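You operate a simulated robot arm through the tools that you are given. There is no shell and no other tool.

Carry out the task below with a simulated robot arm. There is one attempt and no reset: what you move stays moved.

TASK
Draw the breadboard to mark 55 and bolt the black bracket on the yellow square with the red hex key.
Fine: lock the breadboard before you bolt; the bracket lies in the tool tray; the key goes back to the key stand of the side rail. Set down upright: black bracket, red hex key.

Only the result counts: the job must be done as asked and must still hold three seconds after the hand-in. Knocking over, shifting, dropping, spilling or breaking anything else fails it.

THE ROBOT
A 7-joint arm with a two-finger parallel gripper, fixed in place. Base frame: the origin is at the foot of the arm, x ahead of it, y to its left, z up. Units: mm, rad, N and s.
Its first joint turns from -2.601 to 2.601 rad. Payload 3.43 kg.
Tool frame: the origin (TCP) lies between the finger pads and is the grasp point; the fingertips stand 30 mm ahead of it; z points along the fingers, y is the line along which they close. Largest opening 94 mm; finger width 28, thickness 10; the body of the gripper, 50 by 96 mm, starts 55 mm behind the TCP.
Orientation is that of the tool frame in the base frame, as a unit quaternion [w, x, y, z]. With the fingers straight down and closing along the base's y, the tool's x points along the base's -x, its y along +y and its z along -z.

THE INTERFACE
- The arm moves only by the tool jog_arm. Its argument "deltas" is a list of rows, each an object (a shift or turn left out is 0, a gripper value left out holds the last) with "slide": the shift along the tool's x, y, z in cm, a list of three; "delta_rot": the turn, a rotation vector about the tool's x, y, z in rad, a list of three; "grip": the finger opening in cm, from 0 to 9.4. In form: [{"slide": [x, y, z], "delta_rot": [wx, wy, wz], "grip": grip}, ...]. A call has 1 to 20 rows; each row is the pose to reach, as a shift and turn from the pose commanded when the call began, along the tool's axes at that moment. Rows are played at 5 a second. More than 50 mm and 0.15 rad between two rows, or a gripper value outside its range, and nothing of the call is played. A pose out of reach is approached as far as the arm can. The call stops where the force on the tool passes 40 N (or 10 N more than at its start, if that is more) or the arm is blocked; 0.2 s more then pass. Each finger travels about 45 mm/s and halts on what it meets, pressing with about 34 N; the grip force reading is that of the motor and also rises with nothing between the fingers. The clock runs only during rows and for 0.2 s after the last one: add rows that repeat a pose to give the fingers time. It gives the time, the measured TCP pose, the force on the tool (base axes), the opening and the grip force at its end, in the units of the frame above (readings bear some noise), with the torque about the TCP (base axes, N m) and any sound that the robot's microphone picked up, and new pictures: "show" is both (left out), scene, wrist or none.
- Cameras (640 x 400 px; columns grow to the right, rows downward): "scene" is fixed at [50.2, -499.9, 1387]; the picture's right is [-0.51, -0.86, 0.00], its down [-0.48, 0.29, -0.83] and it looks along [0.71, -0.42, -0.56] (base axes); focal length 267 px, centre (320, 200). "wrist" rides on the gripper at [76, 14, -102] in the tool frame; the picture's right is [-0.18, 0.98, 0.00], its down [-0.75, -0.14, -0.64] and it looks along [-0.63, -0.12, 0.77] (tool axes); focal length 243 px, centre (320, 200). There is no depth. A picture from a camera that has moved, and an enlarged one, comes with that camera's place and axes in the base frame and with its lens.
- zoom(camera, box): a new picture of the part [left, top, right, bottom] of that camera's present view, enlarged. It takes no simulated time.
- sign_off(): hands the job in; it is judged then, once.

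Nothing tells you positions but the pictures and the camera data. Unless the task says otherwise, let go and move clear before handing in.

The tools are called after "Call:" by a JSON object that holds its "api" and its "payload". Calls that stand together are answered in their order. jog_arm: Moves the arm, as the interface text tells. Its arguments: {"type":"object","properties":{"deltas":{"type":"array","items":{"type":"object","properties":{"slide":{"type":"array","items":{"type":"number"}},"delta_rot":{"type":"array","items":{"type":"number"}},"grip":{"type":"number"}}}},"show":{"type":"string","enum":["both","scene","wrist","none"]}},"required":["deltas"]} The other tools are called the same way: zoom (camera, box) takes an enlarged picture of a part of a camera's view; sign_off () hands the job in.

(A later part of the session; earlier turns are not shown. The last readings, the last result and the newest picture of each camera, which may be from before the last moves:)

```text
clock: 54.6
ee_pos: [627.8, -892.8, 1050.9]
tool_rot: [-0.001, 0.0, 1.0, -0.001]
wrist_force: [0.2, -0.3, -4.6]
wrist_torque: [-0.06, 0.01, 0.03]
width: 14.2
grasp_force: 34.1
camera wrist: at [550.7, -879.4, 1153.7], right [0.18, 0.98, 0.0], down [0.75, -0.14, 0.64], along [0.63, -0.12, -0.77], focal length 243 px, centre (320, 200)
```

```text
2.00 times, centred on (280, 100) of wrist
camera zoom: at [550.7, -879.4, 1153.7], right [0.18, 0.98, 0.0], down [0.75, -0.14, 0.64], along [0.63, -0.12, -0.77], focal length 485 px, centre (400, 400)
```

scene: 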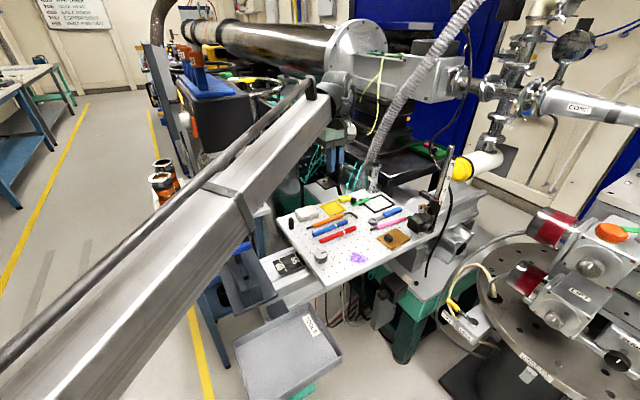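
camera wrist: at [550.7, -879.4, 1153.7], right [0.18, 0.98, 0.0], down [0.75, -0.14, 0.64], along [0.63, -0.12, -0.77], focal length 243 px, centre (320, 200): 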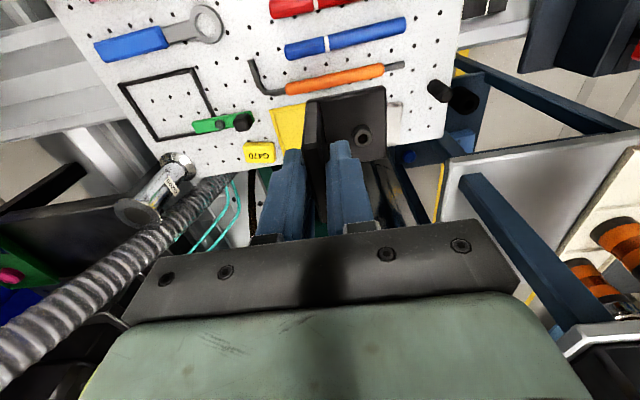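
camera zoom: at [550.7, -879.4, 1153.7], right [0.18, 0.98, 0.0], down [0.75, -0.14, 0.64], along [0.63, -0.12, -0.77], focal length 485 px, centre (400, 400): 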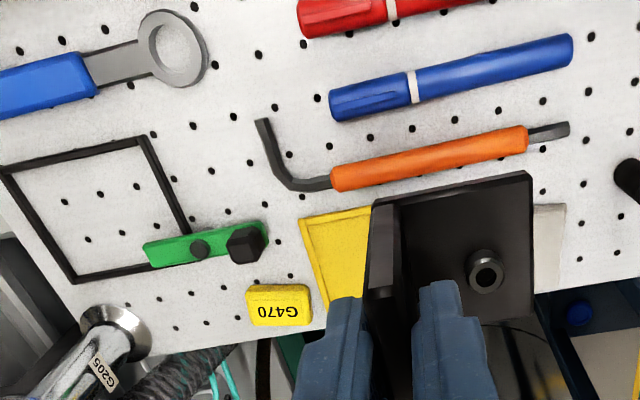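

The scene camera now has a clear view of the square; I measure it there.

Call:
{"api": "zoom", "payload": {"camera": "scene", "box": [290, 185, 370, 235]}}

Call:
{"api": "zoom", "payload": {"camera": "wrist", "box": [220, 60, 380, 160]}}

```text
8.00 times, centred on (330, 210) of scene
camera zoom: at [50.2, -499.9, 1387.0], right [-0.51, -0.86, 0.0], down [-0.48, 0.29, -0.83], along [0.71, -0.42, -0.56], focal length 2139 px, centre (240, 120)
```

zoom: 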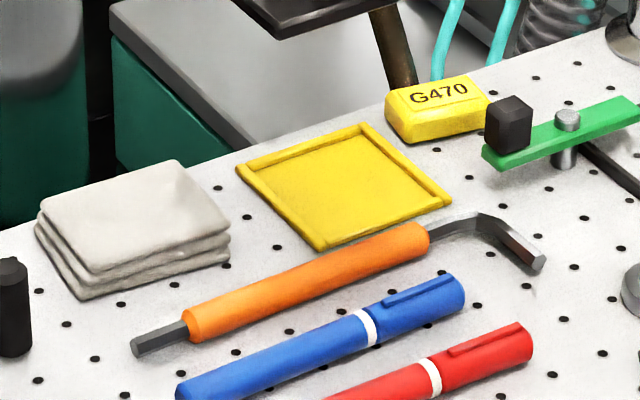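

```text
4.00 times, centred on (300, 110) of wrist
camera zoom: at [550.7, -879.4, 1153.7], right [0.18, 0.98, 0.0], down [0.75, -0.14, 0.64], along [0.63, -0.12, -0.77], focal length 970 px, centre (400, 560)
```

zoom: 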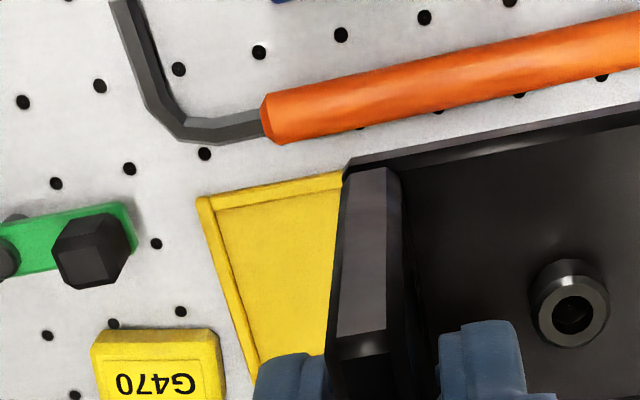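

The square is about 68 mm wide, centred near (683, -929) in the camera frame. I move the bracket base over it and lower part way.

Call:
{"api": "jog_arm", "payload": {"deltas": [{"slide": [-2.9, -2.8, 0]}, {"slide": [-5.7, -5.66, 0]}, {"slide": [-5.7, -5.66, 3.0]}, {"slide": [-5.7, -5.66, 6.0]}, {"slide": [-5.7, -5.66, 9.0]}, {"slide": [-5.7, -5.66, 11.5]}, {"slide": [-5.7, -5.66, 11.5]}]}}

Call:
{"api": "zoom", "payload": {"camera": "wrist", "box": [220, 50, 460, 200]}}

Call:
{"api": "zoom", "payload": {"camera": "scene", "box": [290, 170, 386, 230]}}

```text
clock: 56.2
ee_pos: [686.0, -946.3, 937.0]
tool_rot: [0.0, 0.0, 1.0, 0.0]
wrist_force: [-0.3, 0.7, -4.4]
wrist_torque: [-0.04, 0.0, 0.02]
width: 14.4
grasp_force: 34.6
camera wrist: at [608.8, -934.3, 1037.8], right [0.18, 0.98, 0.0], down [0.75, -0.14, 0.64], along [0.63, -0.12, -0.77], focal length 243 px, centre (320, 200)
```

scene: 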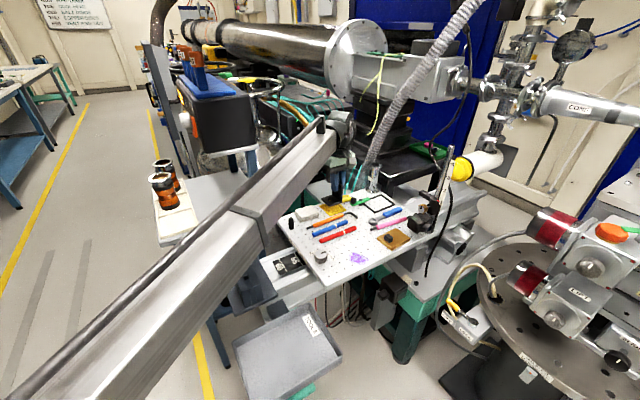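
wrist: 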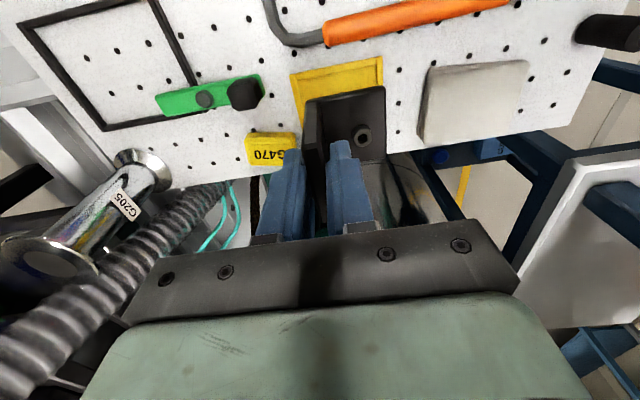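

```text
2.67 times, centred on (340, 125) of wrist
camera zoom: at [608.8, -934.3, 1037.8], right [0.18, 0.98, 0.0], down [0.75, -0.14, 0.64], along [0.63, -0.12, -0.77], focal length 647 px, centre (267, 400)
```

zoom: 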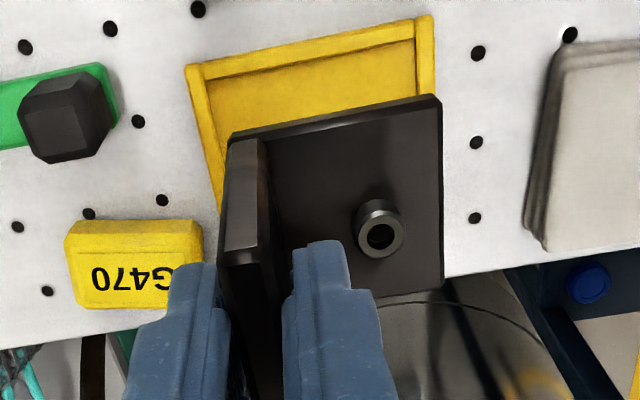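

```text
6.67 times, centred on (338, 200) of scene
camera zoom: at [50.2, -499.9, 1387.0], right [-0.51, -0.86, 0.0], down [-0.48, 0.29, -0.83], along [0.71, -0.42, -0.56], focal length 1783 px, centre (200, 200)
```

zoom: 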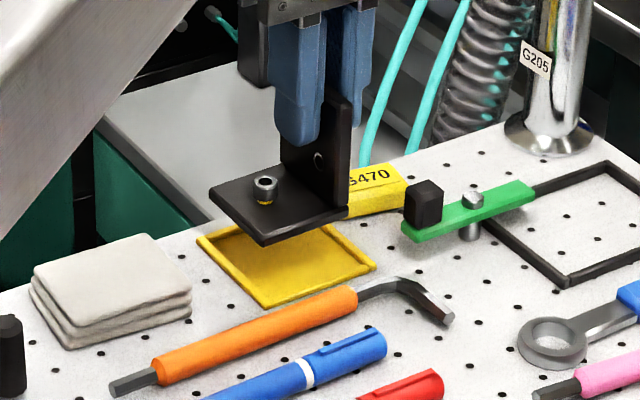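

The base must shift about 1.2 mm toward -x and 2.4 mm toward -y. I apply that and lower to a few mm above the square.

Call:
{"api": "jog_arm", "payload": {"deltas": [{"slide": [0.12, -0.24, 0.6]}, {"slide": [0.12, -0.24, 1.2]}, {"slide": [0.12, -0.24, 1.8]}, {"slide": [0.12, -0.24, 2.2]}, {"slide": [0.12, -0.24, 2.2]}]}}

Call:
{"api": "zoom", "payload": {"camera": "wrist", "box": [220, 50, 460, 200]}}

Call:
{"api": "zoom", "payload": {"camera": "scene", "box": [306, 185, 370, 225]}}

```text
clock: 57.4
ee_pos: [683.0, -948.1, 912.4]
tool_rot: [0.0, 0.0, 1.0, 0.001]
wrist_force: [-0.2, -0.2, -3.7]
wrist_torque: [-0.05, -0.01, -0.04]
width: 14.3
grasp_force: 34.1
camera wrist: at [605.7, -935.4, 1015.3], right [0.18, 0.98, 0.0], down [0.75, -0.14, 0.64], along [0.63, -0.12, -0.77], focal length 243 px, centre (320, 200)
```

scene: 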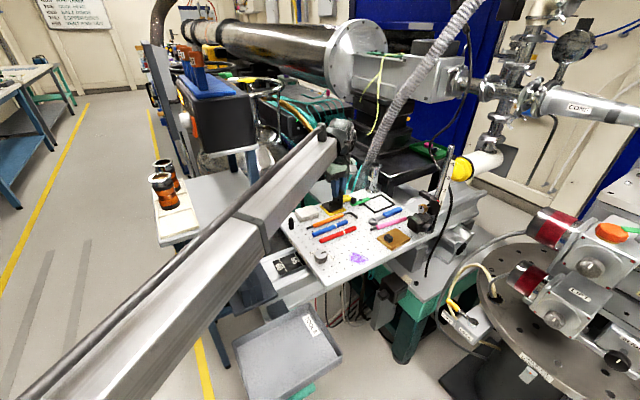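
wrist: 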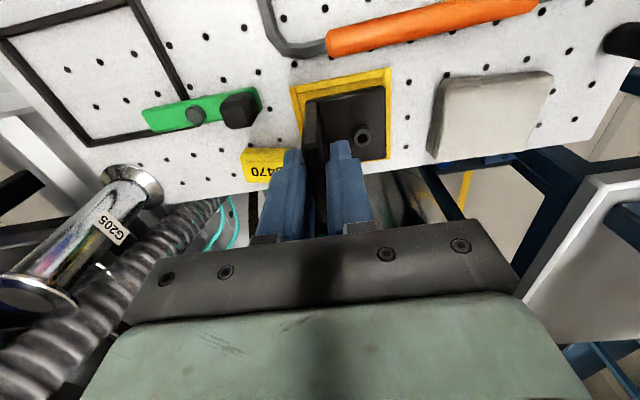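

```text
2.67 times, centred on (340, 125) of wrist
camera zoom: at [605.7, -935.4, 1015.3], right [0.18, 0.98, 0.0], down [0.75, -0.14, 0.64], along [0.63, -0.12, -0.77], focal length 647 px, centre (267, 400)
```

zoom: 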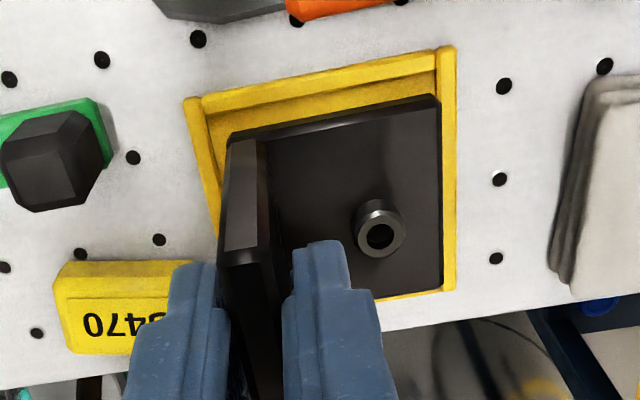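

```text
10.00 times, centred on (338, 205) of scene
camera zoom: at [50.2, -499.9, 1387.0], right [-0.51, -0.86, 0.0], down [-0.48, 0.29, -0.83], along [0.71, -0.42, -0.56], focal length 2674 px, centre (140, 150)
```

zoom: 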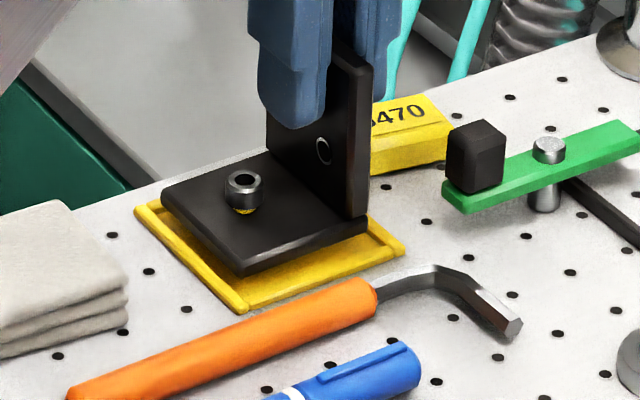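

About 7 mm remain above the square; the base needs +2.2 mm in x and -1.6 mm in y to be centred. I apply that and lower 4 mm.

Call:
{"api": "jog_arm", "payload": {"deltas": [{"slide": [-0.22, -0.16, 0]}, {"slide": [-0.22, -0.16, 0.2]}, {"slide": [-0.22, -0.16, 0.4]}, {"slide": [-0.22, -0.16, 0.4]}], "show": "wrist"}}

Call:
{"api": "zoom", "payload": {"camera": "wrist", "box": [260, 70, 420, 170]}}

Call:
{"api": "zoom", "payload": {"camera": "scene", "box": [306, 185, 370, 225]}}

```text
clock: 58.4
ee_pos: [684.6, -949.8, 909.1]
tool_rot: [0.0, 0.0, 1.0, -0.001]
wrist_force: [0.1, 0.2, -3.6]
wrist_torque: [-0.05, 0.02, 0.04]
width: 14.4
grasp_force: 34.6
camera wrist: at [608.0, -937.7, 1012.2], right [0.18, 0.98, 0.0], down [0.75, -0.14, 0.64], along [0.63, -0.12, -0.77], focal length 243 px, centre (320, 200)
```

wrist: 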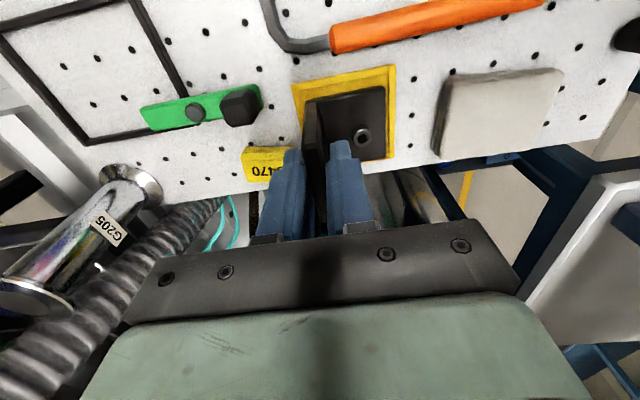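

```text
4.00 times, centred on (340, 120) of wrist
camera zoom: at [608.0, -937.7, 1012.2], right [0.18, 0.98, 0.0], down [0.75, -0.14, 0.64], along [0.63, -0.12, -0.77], focal length 970 px, centre (240, 520)
```

zoom: 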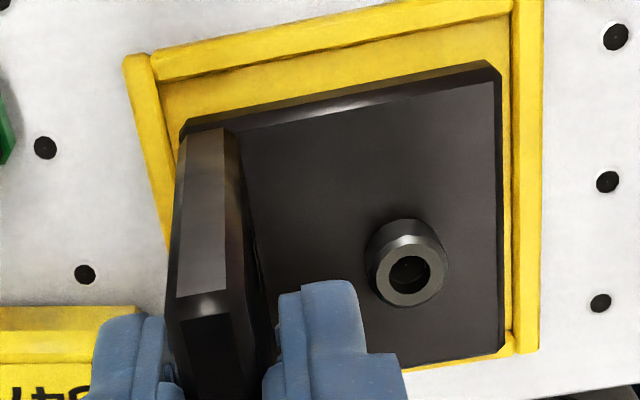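

```text
10.00 times, centred on (338, 205) of scene
camera zoom: at [50.2, -499.9, 1387.0], right [-0.51, -0.86, 0.0], down [-0.48, 0.29, -0.83], along [0.71, -0.42, -0.56], focal length 2674 px, centre (140, 150)
```

zoom: 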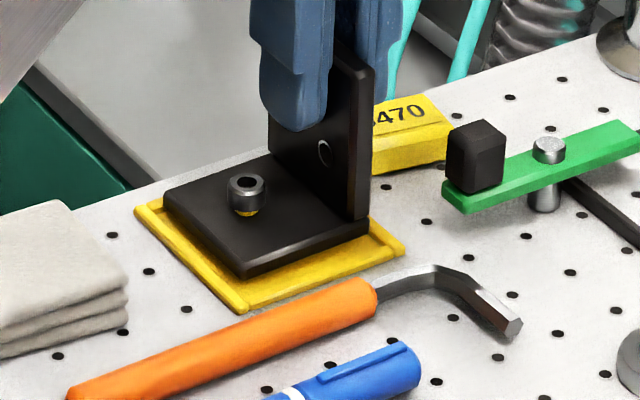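

Centred within about 1 mm. I lower in small steps watching the force for contact.

Call:
{"api": "jog_arm", "payload": {"deltas": [{"slide": [0, 0.06, 0.1]}, {"slide": [0, 0.06, 0.2]}, {"slide": [0, 0.06, 0.2]}], "show": "none"}}

Call:
{"api": "jog_arm", "payload": {"deltas": [{"slide": [0, 0, 0.1]}, {"slide": [0, 0, 0.15]}, {"slide": [0, 0, 0.15]}], "show": "none"}}

```text
clock: 59.2
ee_pos: [687.1, -950.0, 908.2]
tool_rot: [0.0, 0.0, 1.0, 0.0]
wrist_force: [0.0, 0.8, -3.9]
wrist_torque: [-0.04, 0.0, -0.03]
width: 14.4
grasp_force: 33.8
```

```text
clock: 60.0
ee_pos: [685.3, -951.9, 906.5]
tool_rot: [0.0, 0.0, 1.0, 0.0]
wrist_force: [1.6, -0.1, -0.7]
wrist_torque: [0.13, 0.0, -0.02]
width: 14.3
grasp_force: 34.2
```

Call:
{"api": "jog_arm", "payload": {"deltas": [{"slide": [0, 0, 0.05]}, {"slide": [0, 0, 0.1]}, {"slide": [0, 0, 0.1]}], "show": "wrist"}}

Call:
{"api": "zoom", "payload": {"camera": "wrist", "box": [260, 70, 420, 170]}}

Call:
{"api": "zoom", "payload": {"camera": "scene", "box": [306, 185, 370, 225]}}

```text
clock: 60.8
ee_pos: [685.9, -950.3, 905.2]
tool_rot: [0.0, -0.001, 1.0, 0.0]
wrist_force: [0.2, -2.7, 0.5]
wrist_torque: [0.08, -0.08, -0.02]
width: 14.2
grasp_force: 34.5
camera wrist: at [607.6, -937.7, 1007.6], right [0.18, 0.98, 0.0], down [0.75, -0.14, 0.64], along [0.63, -0.12, -0.77], focal length 243 px, centre (320, 200)
```

wrist: 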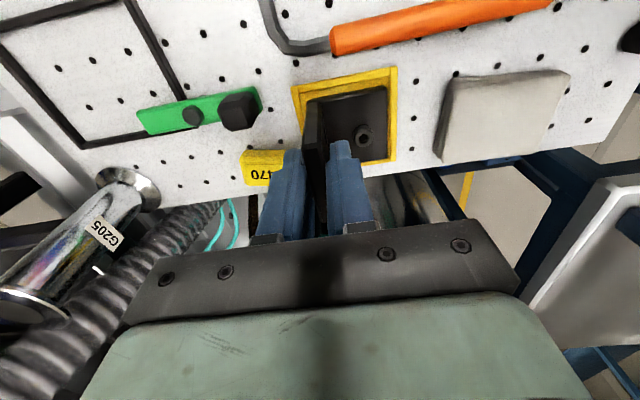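

```text
4.00 times, centred on (340, 120) of wrist
camera zoom: at [607.6, -937.7, 1007.6], right [0.18, 0.98, 0.0], down [0.75, -0.14, 0.64], along [0.63, -0.12, -0.77], focal length 970 px, centre (240, 520)
```

zoom: 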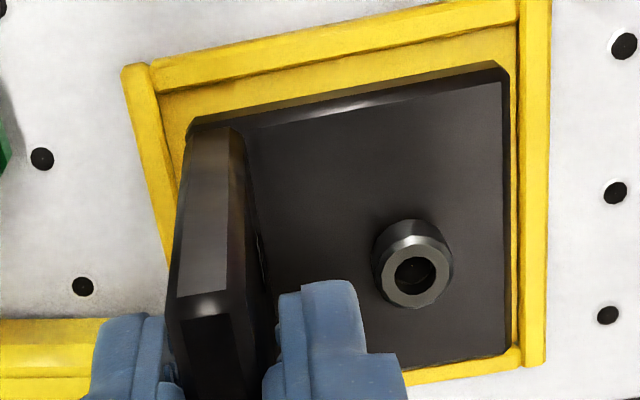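

```text
10.00 times, centred on (338, 205) of scene
camera zoom: at [50.2, -499.9, 1387.0], right [-0.51, -0.86, 0.0], down [-0.48, 0.29, -0.83], along [0.71, -0.42, -0.56], focal length 2674 px, centre (140, 150)
```

zoom: 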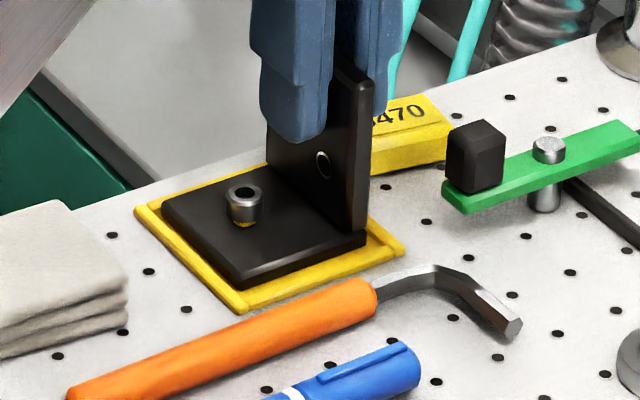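

Call:
{"api": "jog_arm", "payload": {"deltas": [{"slide": [0, 0, 0.05]}, {"slide": [0, 0, 0.1]}, {"slide": [0, 0, 0.1]}], "show": "none"}}

Call:
{"api": "jog_arm", "payload": {"deltas": [{"slide": [0, 0, 0.05]}, {"slide": [0, 0, 0.1]}, {"slide": [0, 0, 0.1]}], "show": "wrist"}}

Call:
{"api": "zoom", "payload": {"camera": "wrist", "box": [260, 70, 420, 170]}}

Call:
{"api": "zoom", "payload": {"camera": "scene", "box": [306, 185, 370, 225]}}

```text
clock: 61.6
ee_pos: [684.5, -950.4, 904.8]
tool_rot: [-0.001, 0.0, 1.0, -0.001]
wrist_force: [-0.9, -4.3, 9.5]
wrist_torque: [-0.03, 0.18, 0.03]
width: 14.5
grasp_force: 34.3
```

```text
clock: 62.4
ee_pos: [684.7, -950.1, 906.4]
tool_rot: [0.002, 0.0, 1.0, -0.001]
wrist_force: [0.9, -5.7, 21.4]
wrist_torque: [-0.02, 0.45, 0.03]
width: 14.2
grasp_force: 34.1
camera wrist: at [607.6, -936.4, 1007.3], right [0.18, 0.98, 0.0], down [0.75, -0.14, 0.64], along [0.63, -0.12, -0.77], focal length 243 px, centre (320, 200)
```

wrist: 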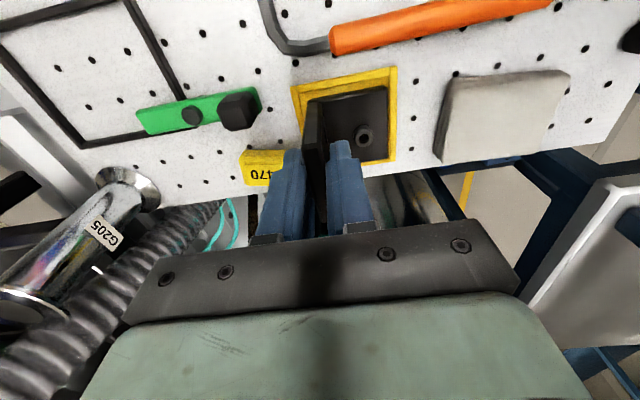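

```text
4.00 times, centred on (340, 120) of wrist
camera zoom: at [607.6, -936.4, 1007.3], right [0.18, 0.98, 0.0], down [0.75, -0.14, 0.64], along [0.63, -0.12, -0.77], focal length 970 px, centre (240, 520)
```

zoom: 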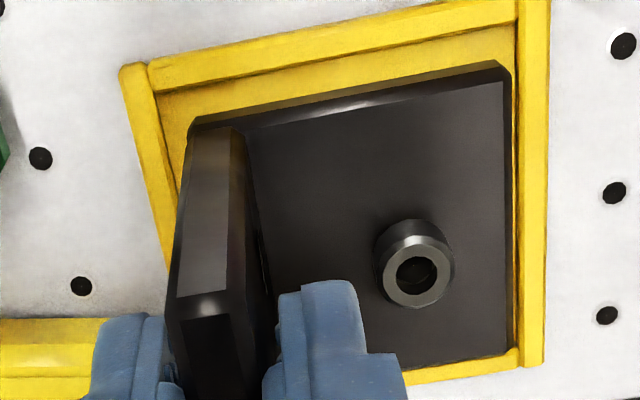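

```text
10.00 times, centred on (338, 205) of scene
camera zoom: at [50.2, -499.9, 1387.0], right [-0.51, -0.86, 0.0], down [-0.48, 0.29, -0.83], along [0.71, -0.42, -0.56], focal length 2674 px, centre (140, 150)
```

zoom: 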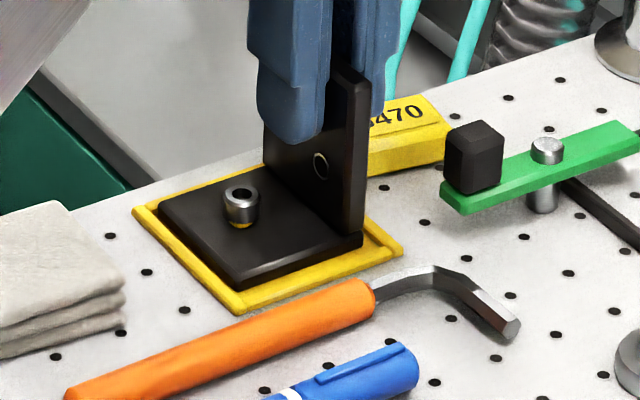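

The bracket is seated flat inside the yellow frame (21 N). I relax the press, open and rise straight up.

Call:
{"api": "jog_arm", "payload": {"deltas": [{"slide": [0, 0, -0.1]}, {"slide": [0, 0, -0.15]}, {"slide": [0, 0, -0.15]}], "show": "none"}}

Call:
{"api": "jog_arm", "payload": {"deltas": [{"grip": 2.6}, {"grip": 2.6}, {"grip": 2.6}], "show": "wrist"}}

Call:
{"api": "zoom", "payload": {"camera": "wrist", "box": [260, 70, 420, 170]}}

```text
clock: 63.2
ee_pos: [685.6, -950.0, 906.1]
tool_rot: [0.0, 0.001, 1.0, -0.001]
wrist_force: [-3.5, -6.0, 13.2]
wrist_torque: [-0.04, -0.25, -0.08]
width: 14.3
grasp_force: 33.8
```

```text
clock: 64.0
ee_pos: [685.5, -948.4, 905.0]
tool_rot: [0.0, 0.0, 1.0, 0.0]
wrist_force: [0.8, 0.6, -0.2]
wrist_torque: [-0.02, 0.04, -0.02]
width: 25.9
grasp_force: 0.0
camera wrist: at [608.7, -936.4, 1006.9], right [0.18, 0.98, 0.0], down [0.75, -0.14, 0.64], along [0.63, -0.12, -0.77], focal length 243 px, centre (320, 200)
```

wrist: 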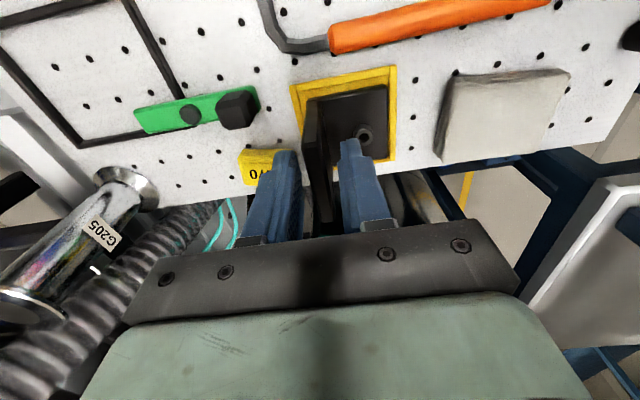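

```text
4.00 times, centred on (340, 120) of wrist
camera zoom: at [608.7, -936.4, 1006.9], right [0.18, 0.98, 0.0], down [0.75, -0.14, 0.64], along [0.63, -0.12, -0.77], focal length 970 px, centre (240, 520)
```

zoom: 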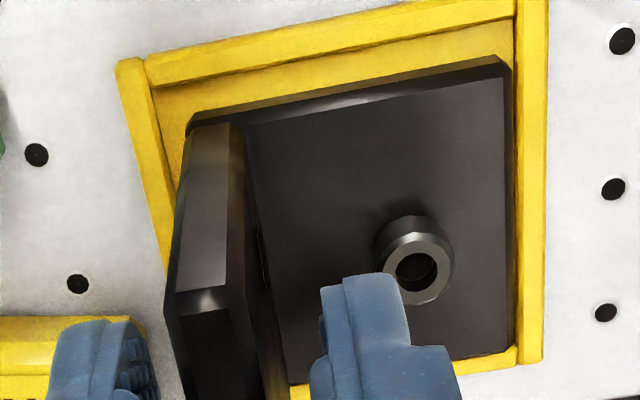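

Released cleanly. I rise straight up and take a look from above.

Call:
{"api": "jog_arm", "payload": {"deltas": [{"slide": [0, 0, -2.0]}, {"slide": [0, 0, -4.5]}, {"slide": [0, 0, -8.0]}, {"slide": [0, 0, -12.0]}, {"slide": [2.5, 2.5, -14.0]}, {"slide": [5.0, 5.0, -14.0]}, {"slide": [5.0, 5.0, -14.0]}]}}

Call:
{"api": "zoom", "payload": {"camera": "wrist", "box": [180, 40, 340, 140]}}

Call:
{"api": "zoom", "payload": {"camera": "scene", "box": [306, 185, 370, 225]}}

```text
clock: 65.6
ee_pos: [635.9, -900.3, 1046.4]
tool_rot: [0.0, -0.001, 1.0, 0.001]
wrist_force: [-0.1, -0.2, -0.4]
wrist_torque: [0.0, 0.01, 0.0]
width: 26.1
grasp_force: 0.0
camera wrist: at [559.2, -887.1, 1148.3], right [0.18, 0.98, 0.0], down [0.75, -0.14, 0.64], along [0.63, -0.12, -0.77], focal length 243 px, centre (320, 200)
```

scene: 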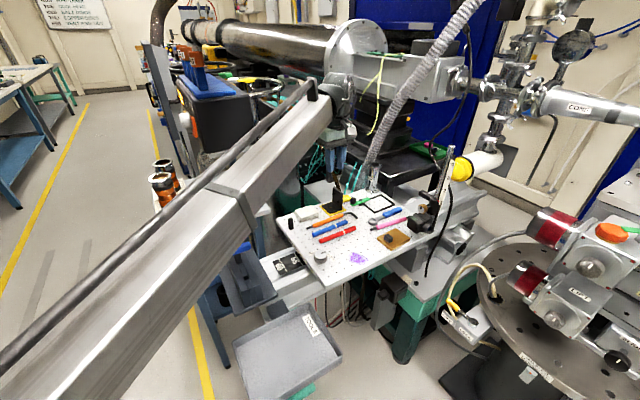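
wrist: 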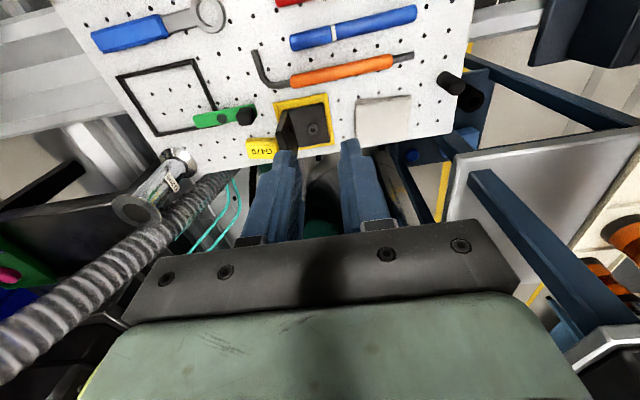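

```text
4.00 times, centred on (260, 90) of wrist
camera zoom: at [559.2, -887.1, 1148.3], right [0.18, 0.98, 0.0], down [0.75, -0.14, 0.64], along [0.63, -0.12, -0.77], focal length 970 px, centre (560, 640)
```

zoom: 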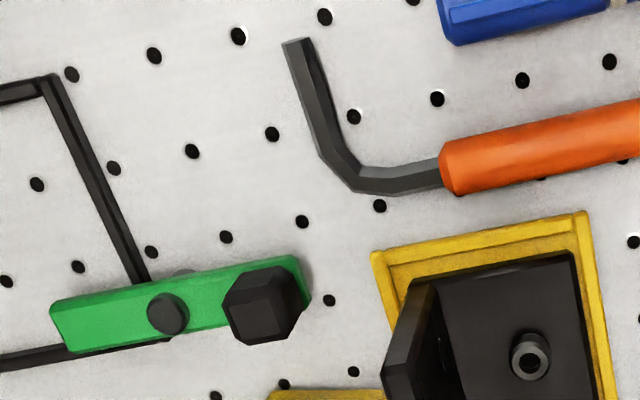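

```text
10.00 times, centred on (338, 205) of scene
camera zoom: at [50.2, -499.9, 1387.0], right [-0.51, -0.86, 0.0], down [-0.48, 0.29, -0.83], along [0.71, -0.42, -0.56], focal length 2674 px, centre (140, 150)
```

zoom: 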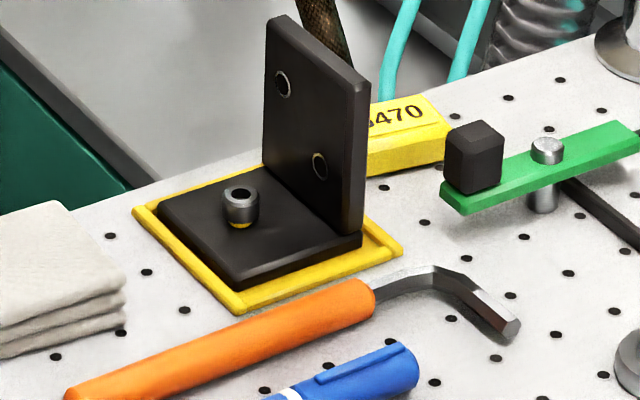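

The bracket stands upright inside the frame. Now I go to the key stand, turning the fingers across the red T-handle, staying high to look first.

Call:
{"api": "jog_arm", "payload": {"deltas": [{"slide": [0, 2.4, -0.5], "delta_rot": [0, 0, -0.13]}, {"slide": [0, 4.8, -1.0], "delta_rot": [0, 0, -0.26]}, {"slide": [0, 7.2, -1.0], "delta_rot": [0, 0, -0.39]}, {"slide": [0, 9.6, -1.0], "delta_rot": [0, 0, -0.52]}, {"slide": [0, 12.0, -1.0], "delta_rot": [0, 0, -0.65]}, {"slide": [0, 14.4, -1.0], "delta_rot": [0, 0, -0.78]}, {"slide": [0, 16.8, -1.0], "delta_rot": [0, 0, -0.91]}, {"slide": [0, 19.2, -1.0], "delta_rot": [0, 0, -1.04]}, {"slide": [0, 21.6, -1.0], "delta_rot": [0, 0, -1.17]}, {"slide": [0, 24.0, -1.0], "delta_rot": [0, 0, -1.3]}, {"slide": [0, 26.4, -1.0], "delta_rot": [0, 0, -1.43]}, {"slide": [0, 28.8, -1.0], "delta_rot": [0, 0, -1.57]}, {"slide": [0, 31.0, -1.0], "delta_rot": [0, 0, -1.57]}, {"slide": [0, 31.0, -1.0], "delta_rot": [0, 0, -1.57]}]}}

Call:
{"api": "zoom", "payload": {"camera": "wrist", "box": [200, 0, 440, 150]}}

```text
clock: 68.6
ee_pos: [637.7, -591.9, 1053.7]
tool_rot: [0.0, -0.707, 0.707, 0.0]
wrist_force: [0.0, -1.3, 0.2]
wrist_torque: [-0.03, -0.01, 0.01]
width: 26.0
grasp_force: 0.0
camera wrist: at [622.7, -668.4, 1156.1], right [-0.98, 0.18, 0.0], down [0.14, 0.75, 0.64], along [0.12, 0.63, -0.77], focal length 243 px, centre (320, 200)
```

scene: 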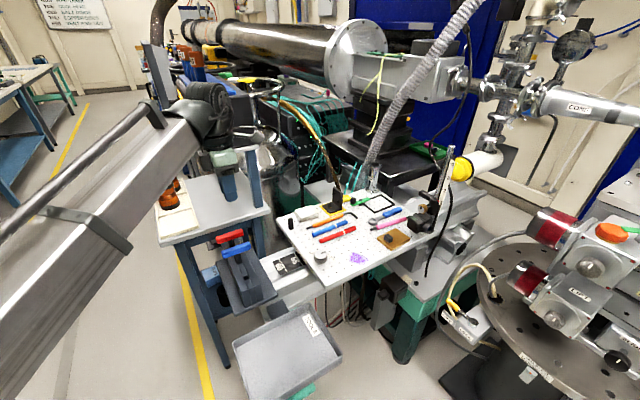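
wrist: 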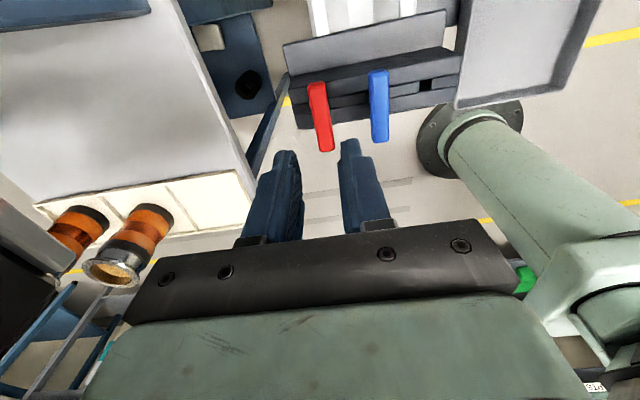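

```text
2.67 times, centred on (320, 75) of wrist
camera zoom: at [622.7, -668.4, 1156.1], right [-0.98, 0.18, 0.0], down [0.14, 0.75, 0.64], along [0.12, 0.63, -0.77], focal length 647 px, centre (320, 533)
```

zoom: 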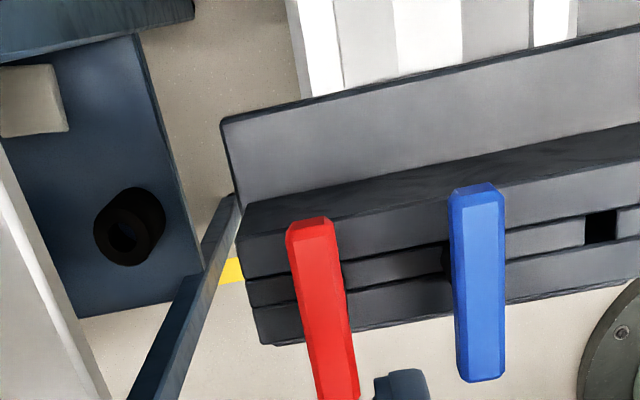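

I zoom on the red handle and the stand to locate the handle centre and shaft.

Call:
{"api": "zoom", "payload": {"camera": "wrist", "box": [280, 70, 408, 150]}}

Call:
{"api": "zoom", "payload": {"camera": "scene", "box": [205, 220, 285, 270]}}

Call:
{"api": "zoom", "payload": {"camera": "scene", "box": [205, 250, 285, 300]}}

```text
5.00 times, centred on (344, 110) of wrist
camera zoom: at [622.7, -668.4, 1156.1], right [-0.98, 0.18, 0.0], down [0.14, 0.75, 0.64], along [0.12, 0.63, -0.77], focal length 1213 px, centre (200, 650)
```

zoom: 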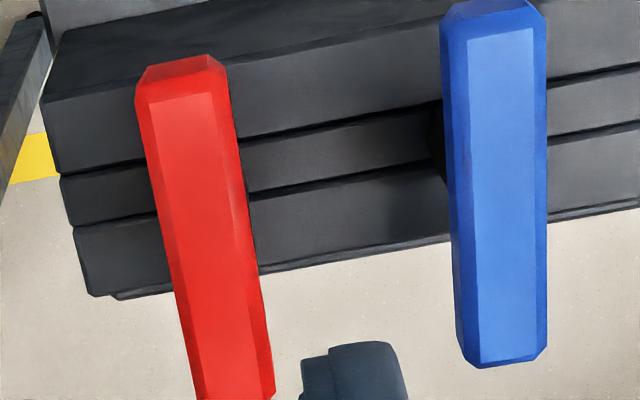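

```text
8.00 times, centred on (245, 245) of scene
camera zoom: at [50.2, -499.9, 1387.0], right [-0.51, -0.86, 0.0], down [-0.48, 0.29, -0.83], along [0.71, -0.42, -0.56], focal length 2139 px, centre (920, -160)
```

zoom: 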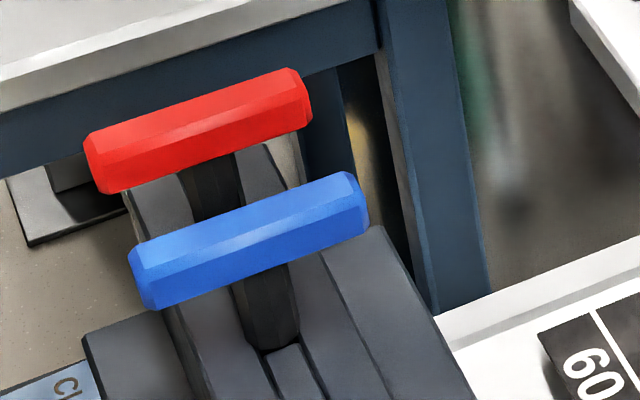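

```text
8.00 times, centred on (245, 275) of scene
camera zoom: at [50.2, -499.9, 1387.0], right [-0.51, -0.86, 0.0], down [-0.48, 0.29, -0.83], along [0.71, -0.42, -0.56], focal length 2139 px, centre (920, -400)
```

zoom: 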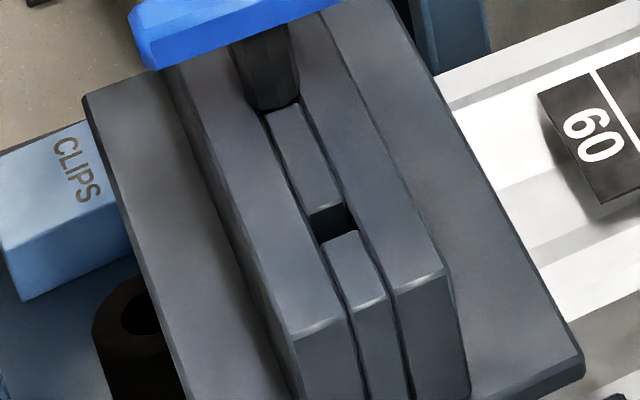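

The red handle lies along y at about (638, -570), z about 905, 18 mm wide. I move over it with the fingers open 40 mm and come down part way.

Call:
{"api": "jog_arm", "payload": {"deltas": [{"slide": [-1.1, -0.08, 3.0], "grip": 4.0}, {"slide": [-2.22, -0.16, 6.0], "grip": 4.0}, {"slide": [-2.22, -0.16, 8.5], "grip": 4.0}, {"slide": [-2.22, -0.16, 9.4], "grip": 4.0}, {"slide": [-2.22, -0.16, 9.4], "grip": 4.0}]}}

Call:
{"api": "zoom", "payload": {"camera": "wrist", "box": [240, 60, 400, 160]}}

Call:
{"api": "zoom", "payload": {"camera": "scene", "box": [195, 200, 291, 260]}}

```text
clock: 69.8
ee_pos: [637.0, -568.4, 962.5]
tool_rot: [0.0, -0.706, 0.708, 0.0]
wrist_force: [0.8, -0.1, 0.0]
wrist_torque: [0.0, 0.01, -0.03]
width: 40.1
grasp_force: 0.0
camera wrist: at [621.7, -645.6, 1064.7], right [-0.98, 0.19, 0.0], down [0.14, 0.75, 0.64], along [0.12, 0.63, -0.77], focal length 243 px, centre (320, 200)
```

scene: 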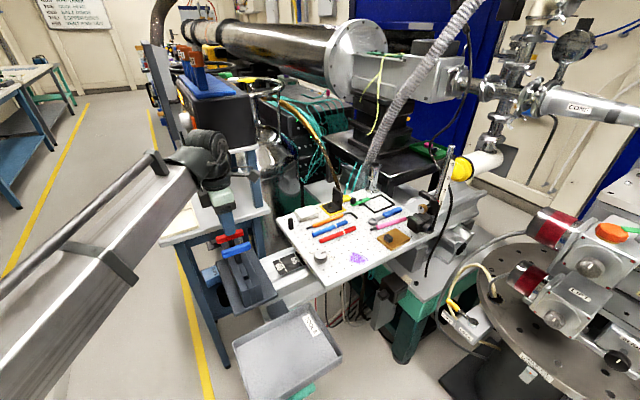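
wrist: 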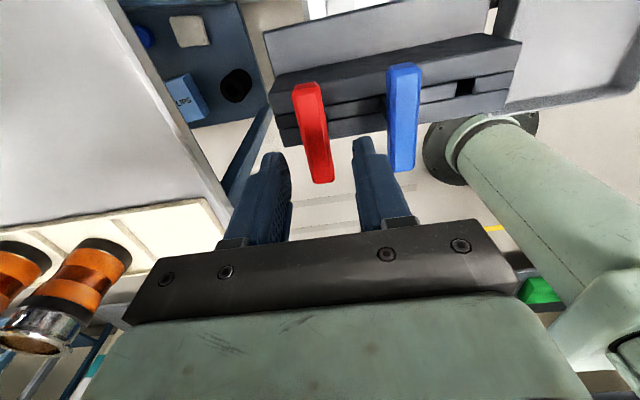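

```text
4.00 times, centred on (320, 110) of wrist
camera zoom: at [621.7, -645.6, 1064.7], right [-0.98, 0.19, 0.0], down [0.14, 0.75, 0.64], along [0.12, 0.63, -0.77], focal length 970 px, centre (320, 560)
```

zoom: 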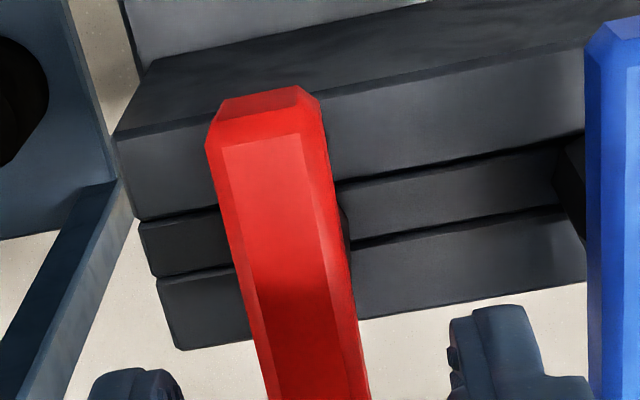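

```text
6.67 times, centred on (243, 230) of scene
camera zoom: at [50.2, -499.9, 1387.0], right [-0.51, -0.86, 0.0], down [-0.48, 0.29, -0.83], along [0.71, -0.42, -0.56], focal length 1783 px, centre (833, 0)
```

zoom: 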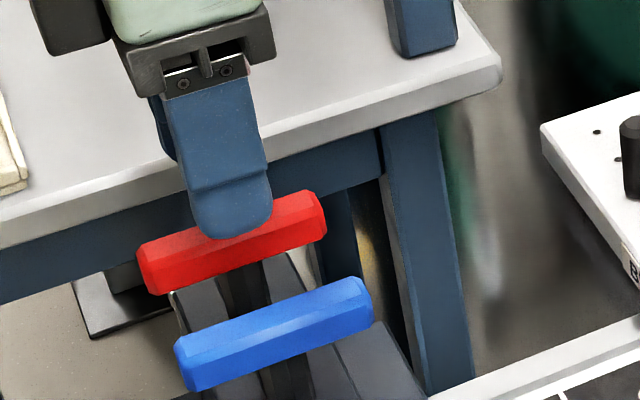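

The handle is about 2.7 mm further in +x. I correct and go down to grip height.

Call:
{"api": "jog_arm", "payload": {"deltas": [{"slide": [0.1, -0.27, 1.0]}, {"slide": [0.1, -0.27, 2.2]}, {"slide": [0.1, -0.27, 3.4]}, {"slide": [0.1, -0.27, 4.2]}, {"slide": [0.1, -0.27, 4.2]}]}}

Call:
{"api": "zoom", "payload": {"camera": "wrist", "box": [220, 80, 420, 205]}}

Call:
{"api": "zoom", "payload": {"camera": "scene", "box": [195, 210, 275, 260]}}

```text
clock: 71.0
ee_pos: [640.7, -567.1, 919.9]
tool_rot: [0.0, -0.706, 0.708, 0.0]
wrist_force: [0.2, 0.3, -0.1]
wrist_torque: [-0.01, -0.03, 0.01]
width: 40.1
grasp_force: 0.1
camera wrist: at [625.2, -645.0, 1021.5], right [-0.98, 0.19, 0.0], down [0.14, 0.75, 0.64], along [0.12, 0.63, -0.77], focal length 243 px, centre (320, 200)
```

scene: 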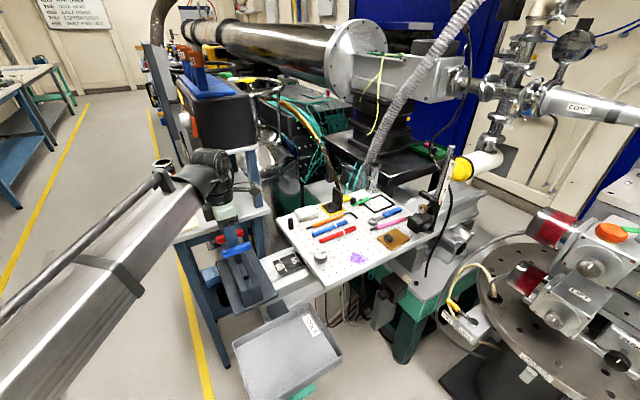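
wrist: 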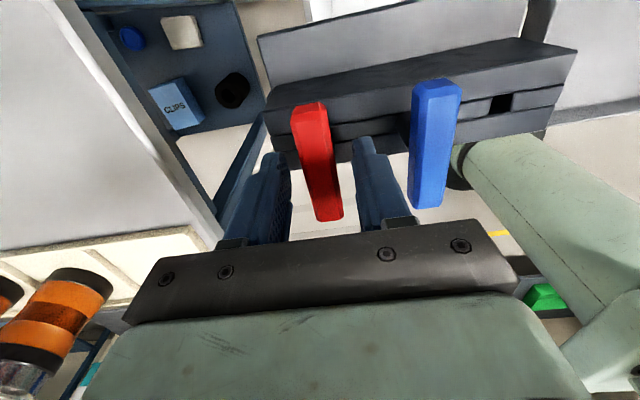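

```text
3.20 times, centred on (320, 142) of wrist
camera zoom: at [625.2, -645.0, 1021.5], right [-0.98, 0.19, 0.0], down [0.14, 0.75, 0.64], along [0.12, 0.63, -0.77], focal length 776 px, centre (320, 384)
```

zoom: 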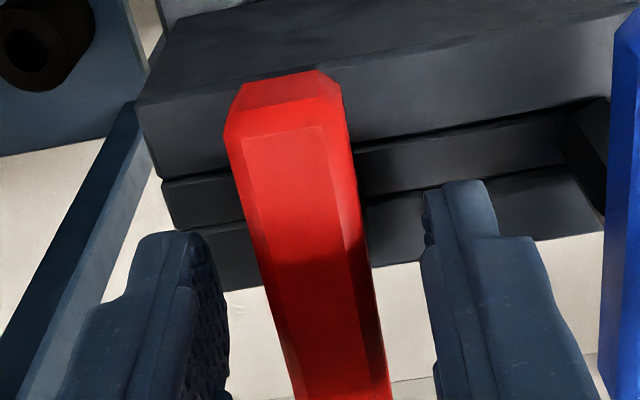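

```text
8.00 times, centred on (235, 235) of scene
camera zoom: at [50.2, -499.9, 1387.0], right [-0.51, -0.86, 0.0], down [-0.48, 0.29, -0.83], along [0.71, -0.42, -0.56], focal length 2139 px, centre (1000, -80)
```

zoom: 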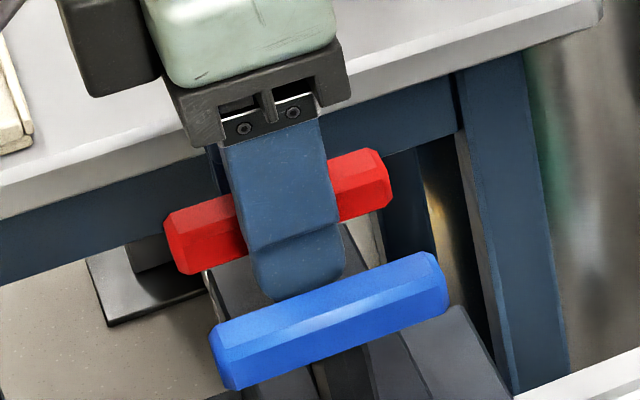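

Centred over the handle. I shift 1.5 mm along it and close the fingers.

Call:
{"api": "jog_arm", "payload": {"deltas": [{"slide": [0.15, 0, 0]}, {"slide": [0.15, 0, 0], "grip": 1.0}, {"slide": [0.15, 0, 0], "grip": 1.0}, {"slide": [0.15, 0, 0], "grip": 1.0}, {"slide": [0.15, 0, 0], "grip": 1.0}], "show": "wrist"}}

Call:
{"api": "zoom", "payload": {"camera": "wrist", "box": [220, 80, 420, 205]}}

```text
clock: 72.2
ee_pos: [640.1, -569.7, 919.1]
tool_rot: [0.001, -0.707, 0.708, 0.001]
wrist_force: [-0.1, 0.1, -0.4]
wrist_torque: [0.02, 0.0, 0.02]
width: 16.8
grasp_force: 33.9
camera wrist: at [624.9, -647.3, 1020.9], right [-0.98, 0.19, 0.0], down [0.14, 0.75, 0.64], along [0.12, 0.63, -0.77], focal length 243 px, centre (320, 200)
```

wrist: 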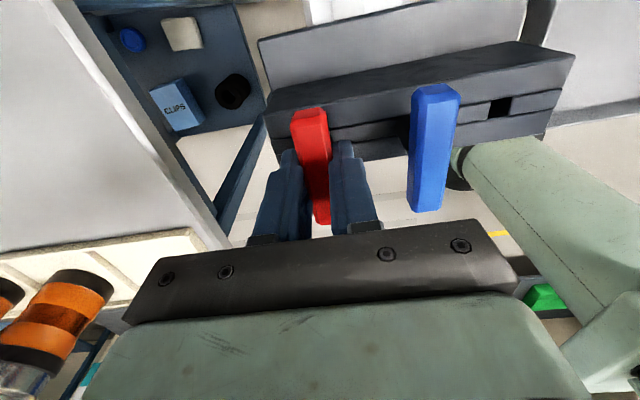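

```text
3.20 times, centred on (320, 142) of wrist
camera zoom: at [624.9, -647.3, 1020.9], right [-0.98, 0.19, 0.0], down [0.14, 0.75, 0.64], along [0.12, 0.63, -0.77], focal length 776 px, centre (320, 384)
```

zoom: 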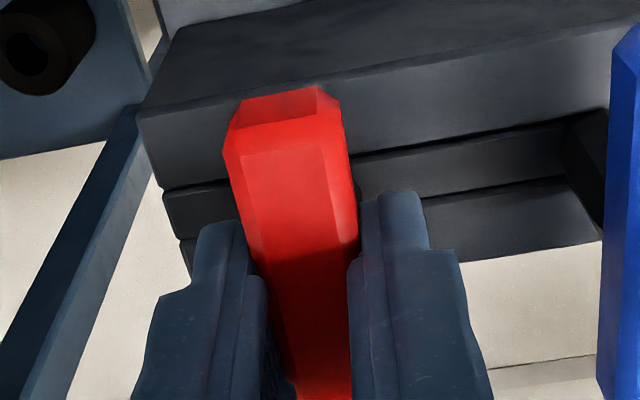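

The red key is gripped (16.8 mm, 34 N). I lift it straight up and look at its length.

Call:
{"api": "jog_arm", "payload": {"deltas": [{"slide": [0, 0, -1]}, {"slide": [0, 0, -2]}, {"slide": [0, 0, -3]}, {"slide": [0, 0, -4]}, {"slide": [0, 0, -5.5]}, {"slide": [0, 0, -7]}, {"slide": [0, 0, -9]}, {"slide": [0, 0, -12]}, {"slide": [0, 0, -15]}, {"slide": [0, 0, -15]}]}}

Call:
{"api": "zoom", "payload": {"camera": "scene", "box": [180, 170, 276, 230]}}

Call:
{"api": "zoom", "payload": {"camera": "wrist", "box": [220, 80, 420, 205]}}

```text
clock: 74.4
ee_pos: [639.6, -571.1, 1070.0]
tool_rot: [0.0, -0.706, 0.708, 0.0]
wrist_force: [-0.2, -0.5, -0.5]
wrist_torque: [0.0, 0.02, 0.01]
width: 16.9
grasp_force: 33.6
camera wrist: at [625.1, -647.6, 1171.8], right [-0.98, 0.19, 0.0], down [0.14, 0.75, 0.64], along [0.12, 0.63, -0.77], focal length 243 px, centre (320, 200)
```

scene: 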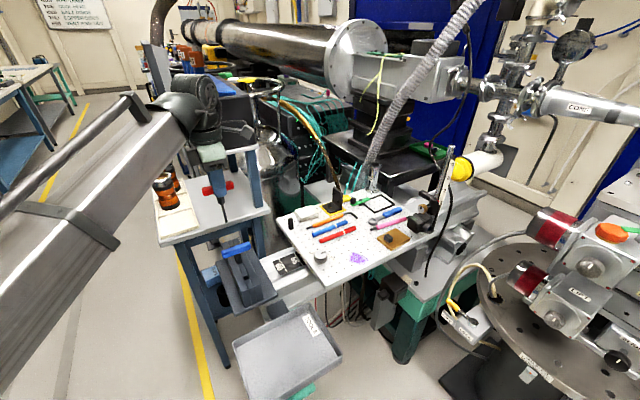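
wrist: 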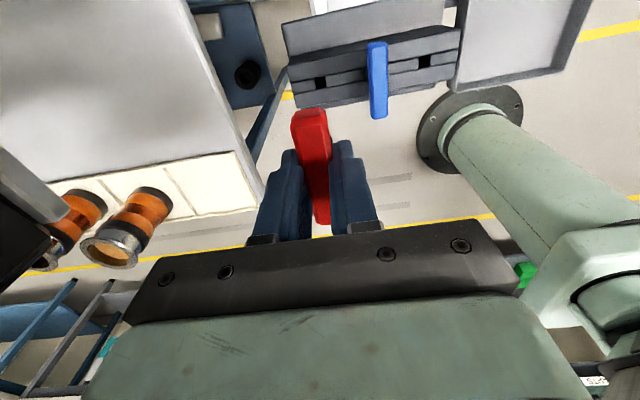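

```text
6.67 times, centred on (228, 200) of scene
camera zoom: at [50.2, -499.9, 1387.0], right [-0.51, -0.86, 0.0], down [-0.48, 0.29, -0.83], along [0.71, -0.42, -0.56], focal length 1783 px, centre (933, 200)
```

zoom: 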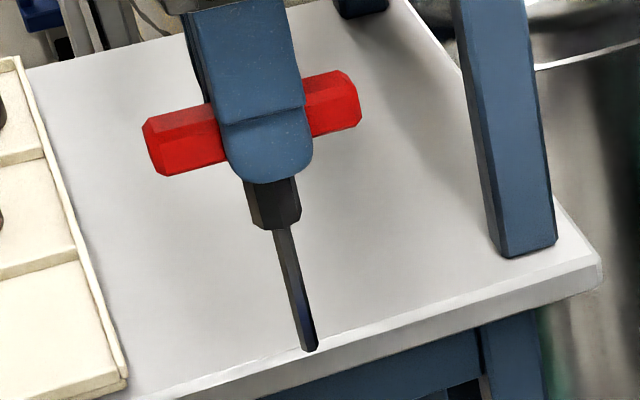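

```text
3.20 times, centred on (320, 142) of wrist
camera zoom: at [625.1, -647.6, 1171.8], right [-0.98, 0.19, 0.0], down [0.14, 0.75, 0.64], along [0.12, 0.63, -0.77], focal length 776 px, centre (320, 384)
```

zoom: 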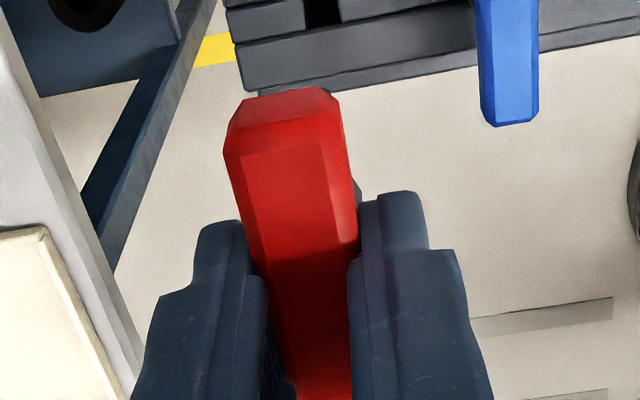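

The key has a collar and a long blade; its tip is about 119 mm below the TCP. I carry it high to above the bolt.

Call:
{"api": "jog_arm", "payload": {"deltas": [{"slide": [3.5, -0.4, 0]}, {"slide": [7.0, -0.8, 0]}, {"slide": [10.5, -1.2, 0]}, {"slide": [14.0, -1.6, 0]}, {"slide": [17.5, -2.0, 0]}, {"slide": [21.0, -2.5, 0]}, {"slide": [24.5, -3.0, 0]}, {"slide": [28.0, -3.4, 0]}, {"slide": [31.5, -3.8, 0]}, {"slide": [34.7, -4.2, 0]}, {"slide": [34.7, -4.2, 0]}]}}

Call:
{"api": "zoom", "payload": {"camera": "wrist", "box": [240, 30, 400, 130]}}

Call:
{"api": "zoom", "payload": {"camera": "scene", "box": [298, 155, 378, 205]}}

```text
clock: 76.8
ee_pos: [684.1, -917.8, 1071.4]
tool_rot: [0.0, -0.706, 0.708, 0.0]
wrist_force: [0.0, 0.1, -1.1]
wrist_torque: [0.02, 0.01, 0.01]
width: 17.3
grasp_force: 34.0
camera wrist: at [668.5, -995.2, 1173.5], right [-0.98, 0.19, 0.0], down [0.14, 0.75, 0.64], along [0.12, 0.63, -0.77], focal length 243 px, centre (320, 200)
```

scene: 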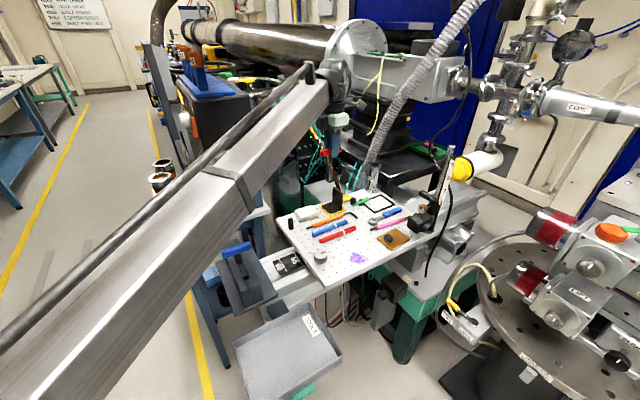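
wrist: 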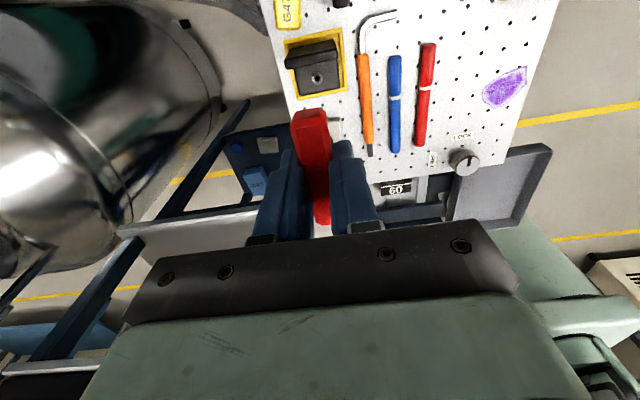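

```text
4.00 times, centred on (320, 80) of wrist
camera zoom: at [668.5, -995.2, 1173.5], right [-0.98, 0.19, 0.0], down [0.14, 0.75, 0.64], along [0.12, 0.63, -0.77], focal length 970 px, centre (320, 680)
```

zoom: 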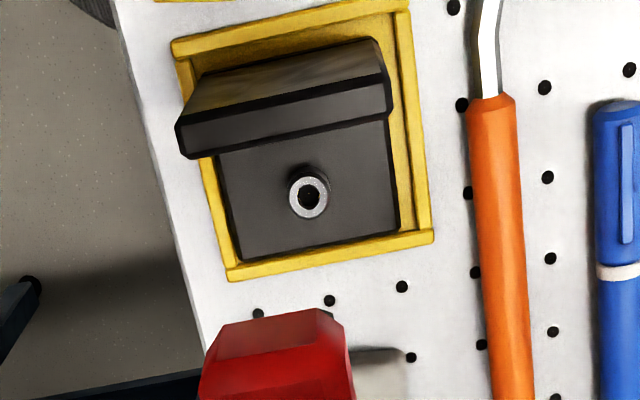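

```text
8.00 times, centred on (338, 180) of scene
camera zoom: at [50.2, -499.9, 1387.0], right [-0.51, -0.86, 0.0], down [-0.48, 0.29, -0.83], along [0.71, -0.42, -0.56], focal length 2139 px, centre (176, 360)
```

zoom: 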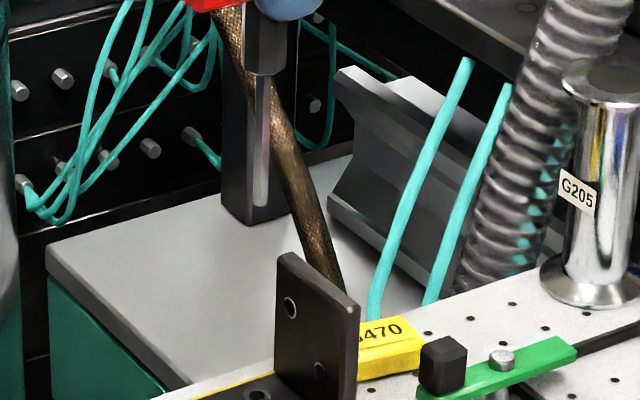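

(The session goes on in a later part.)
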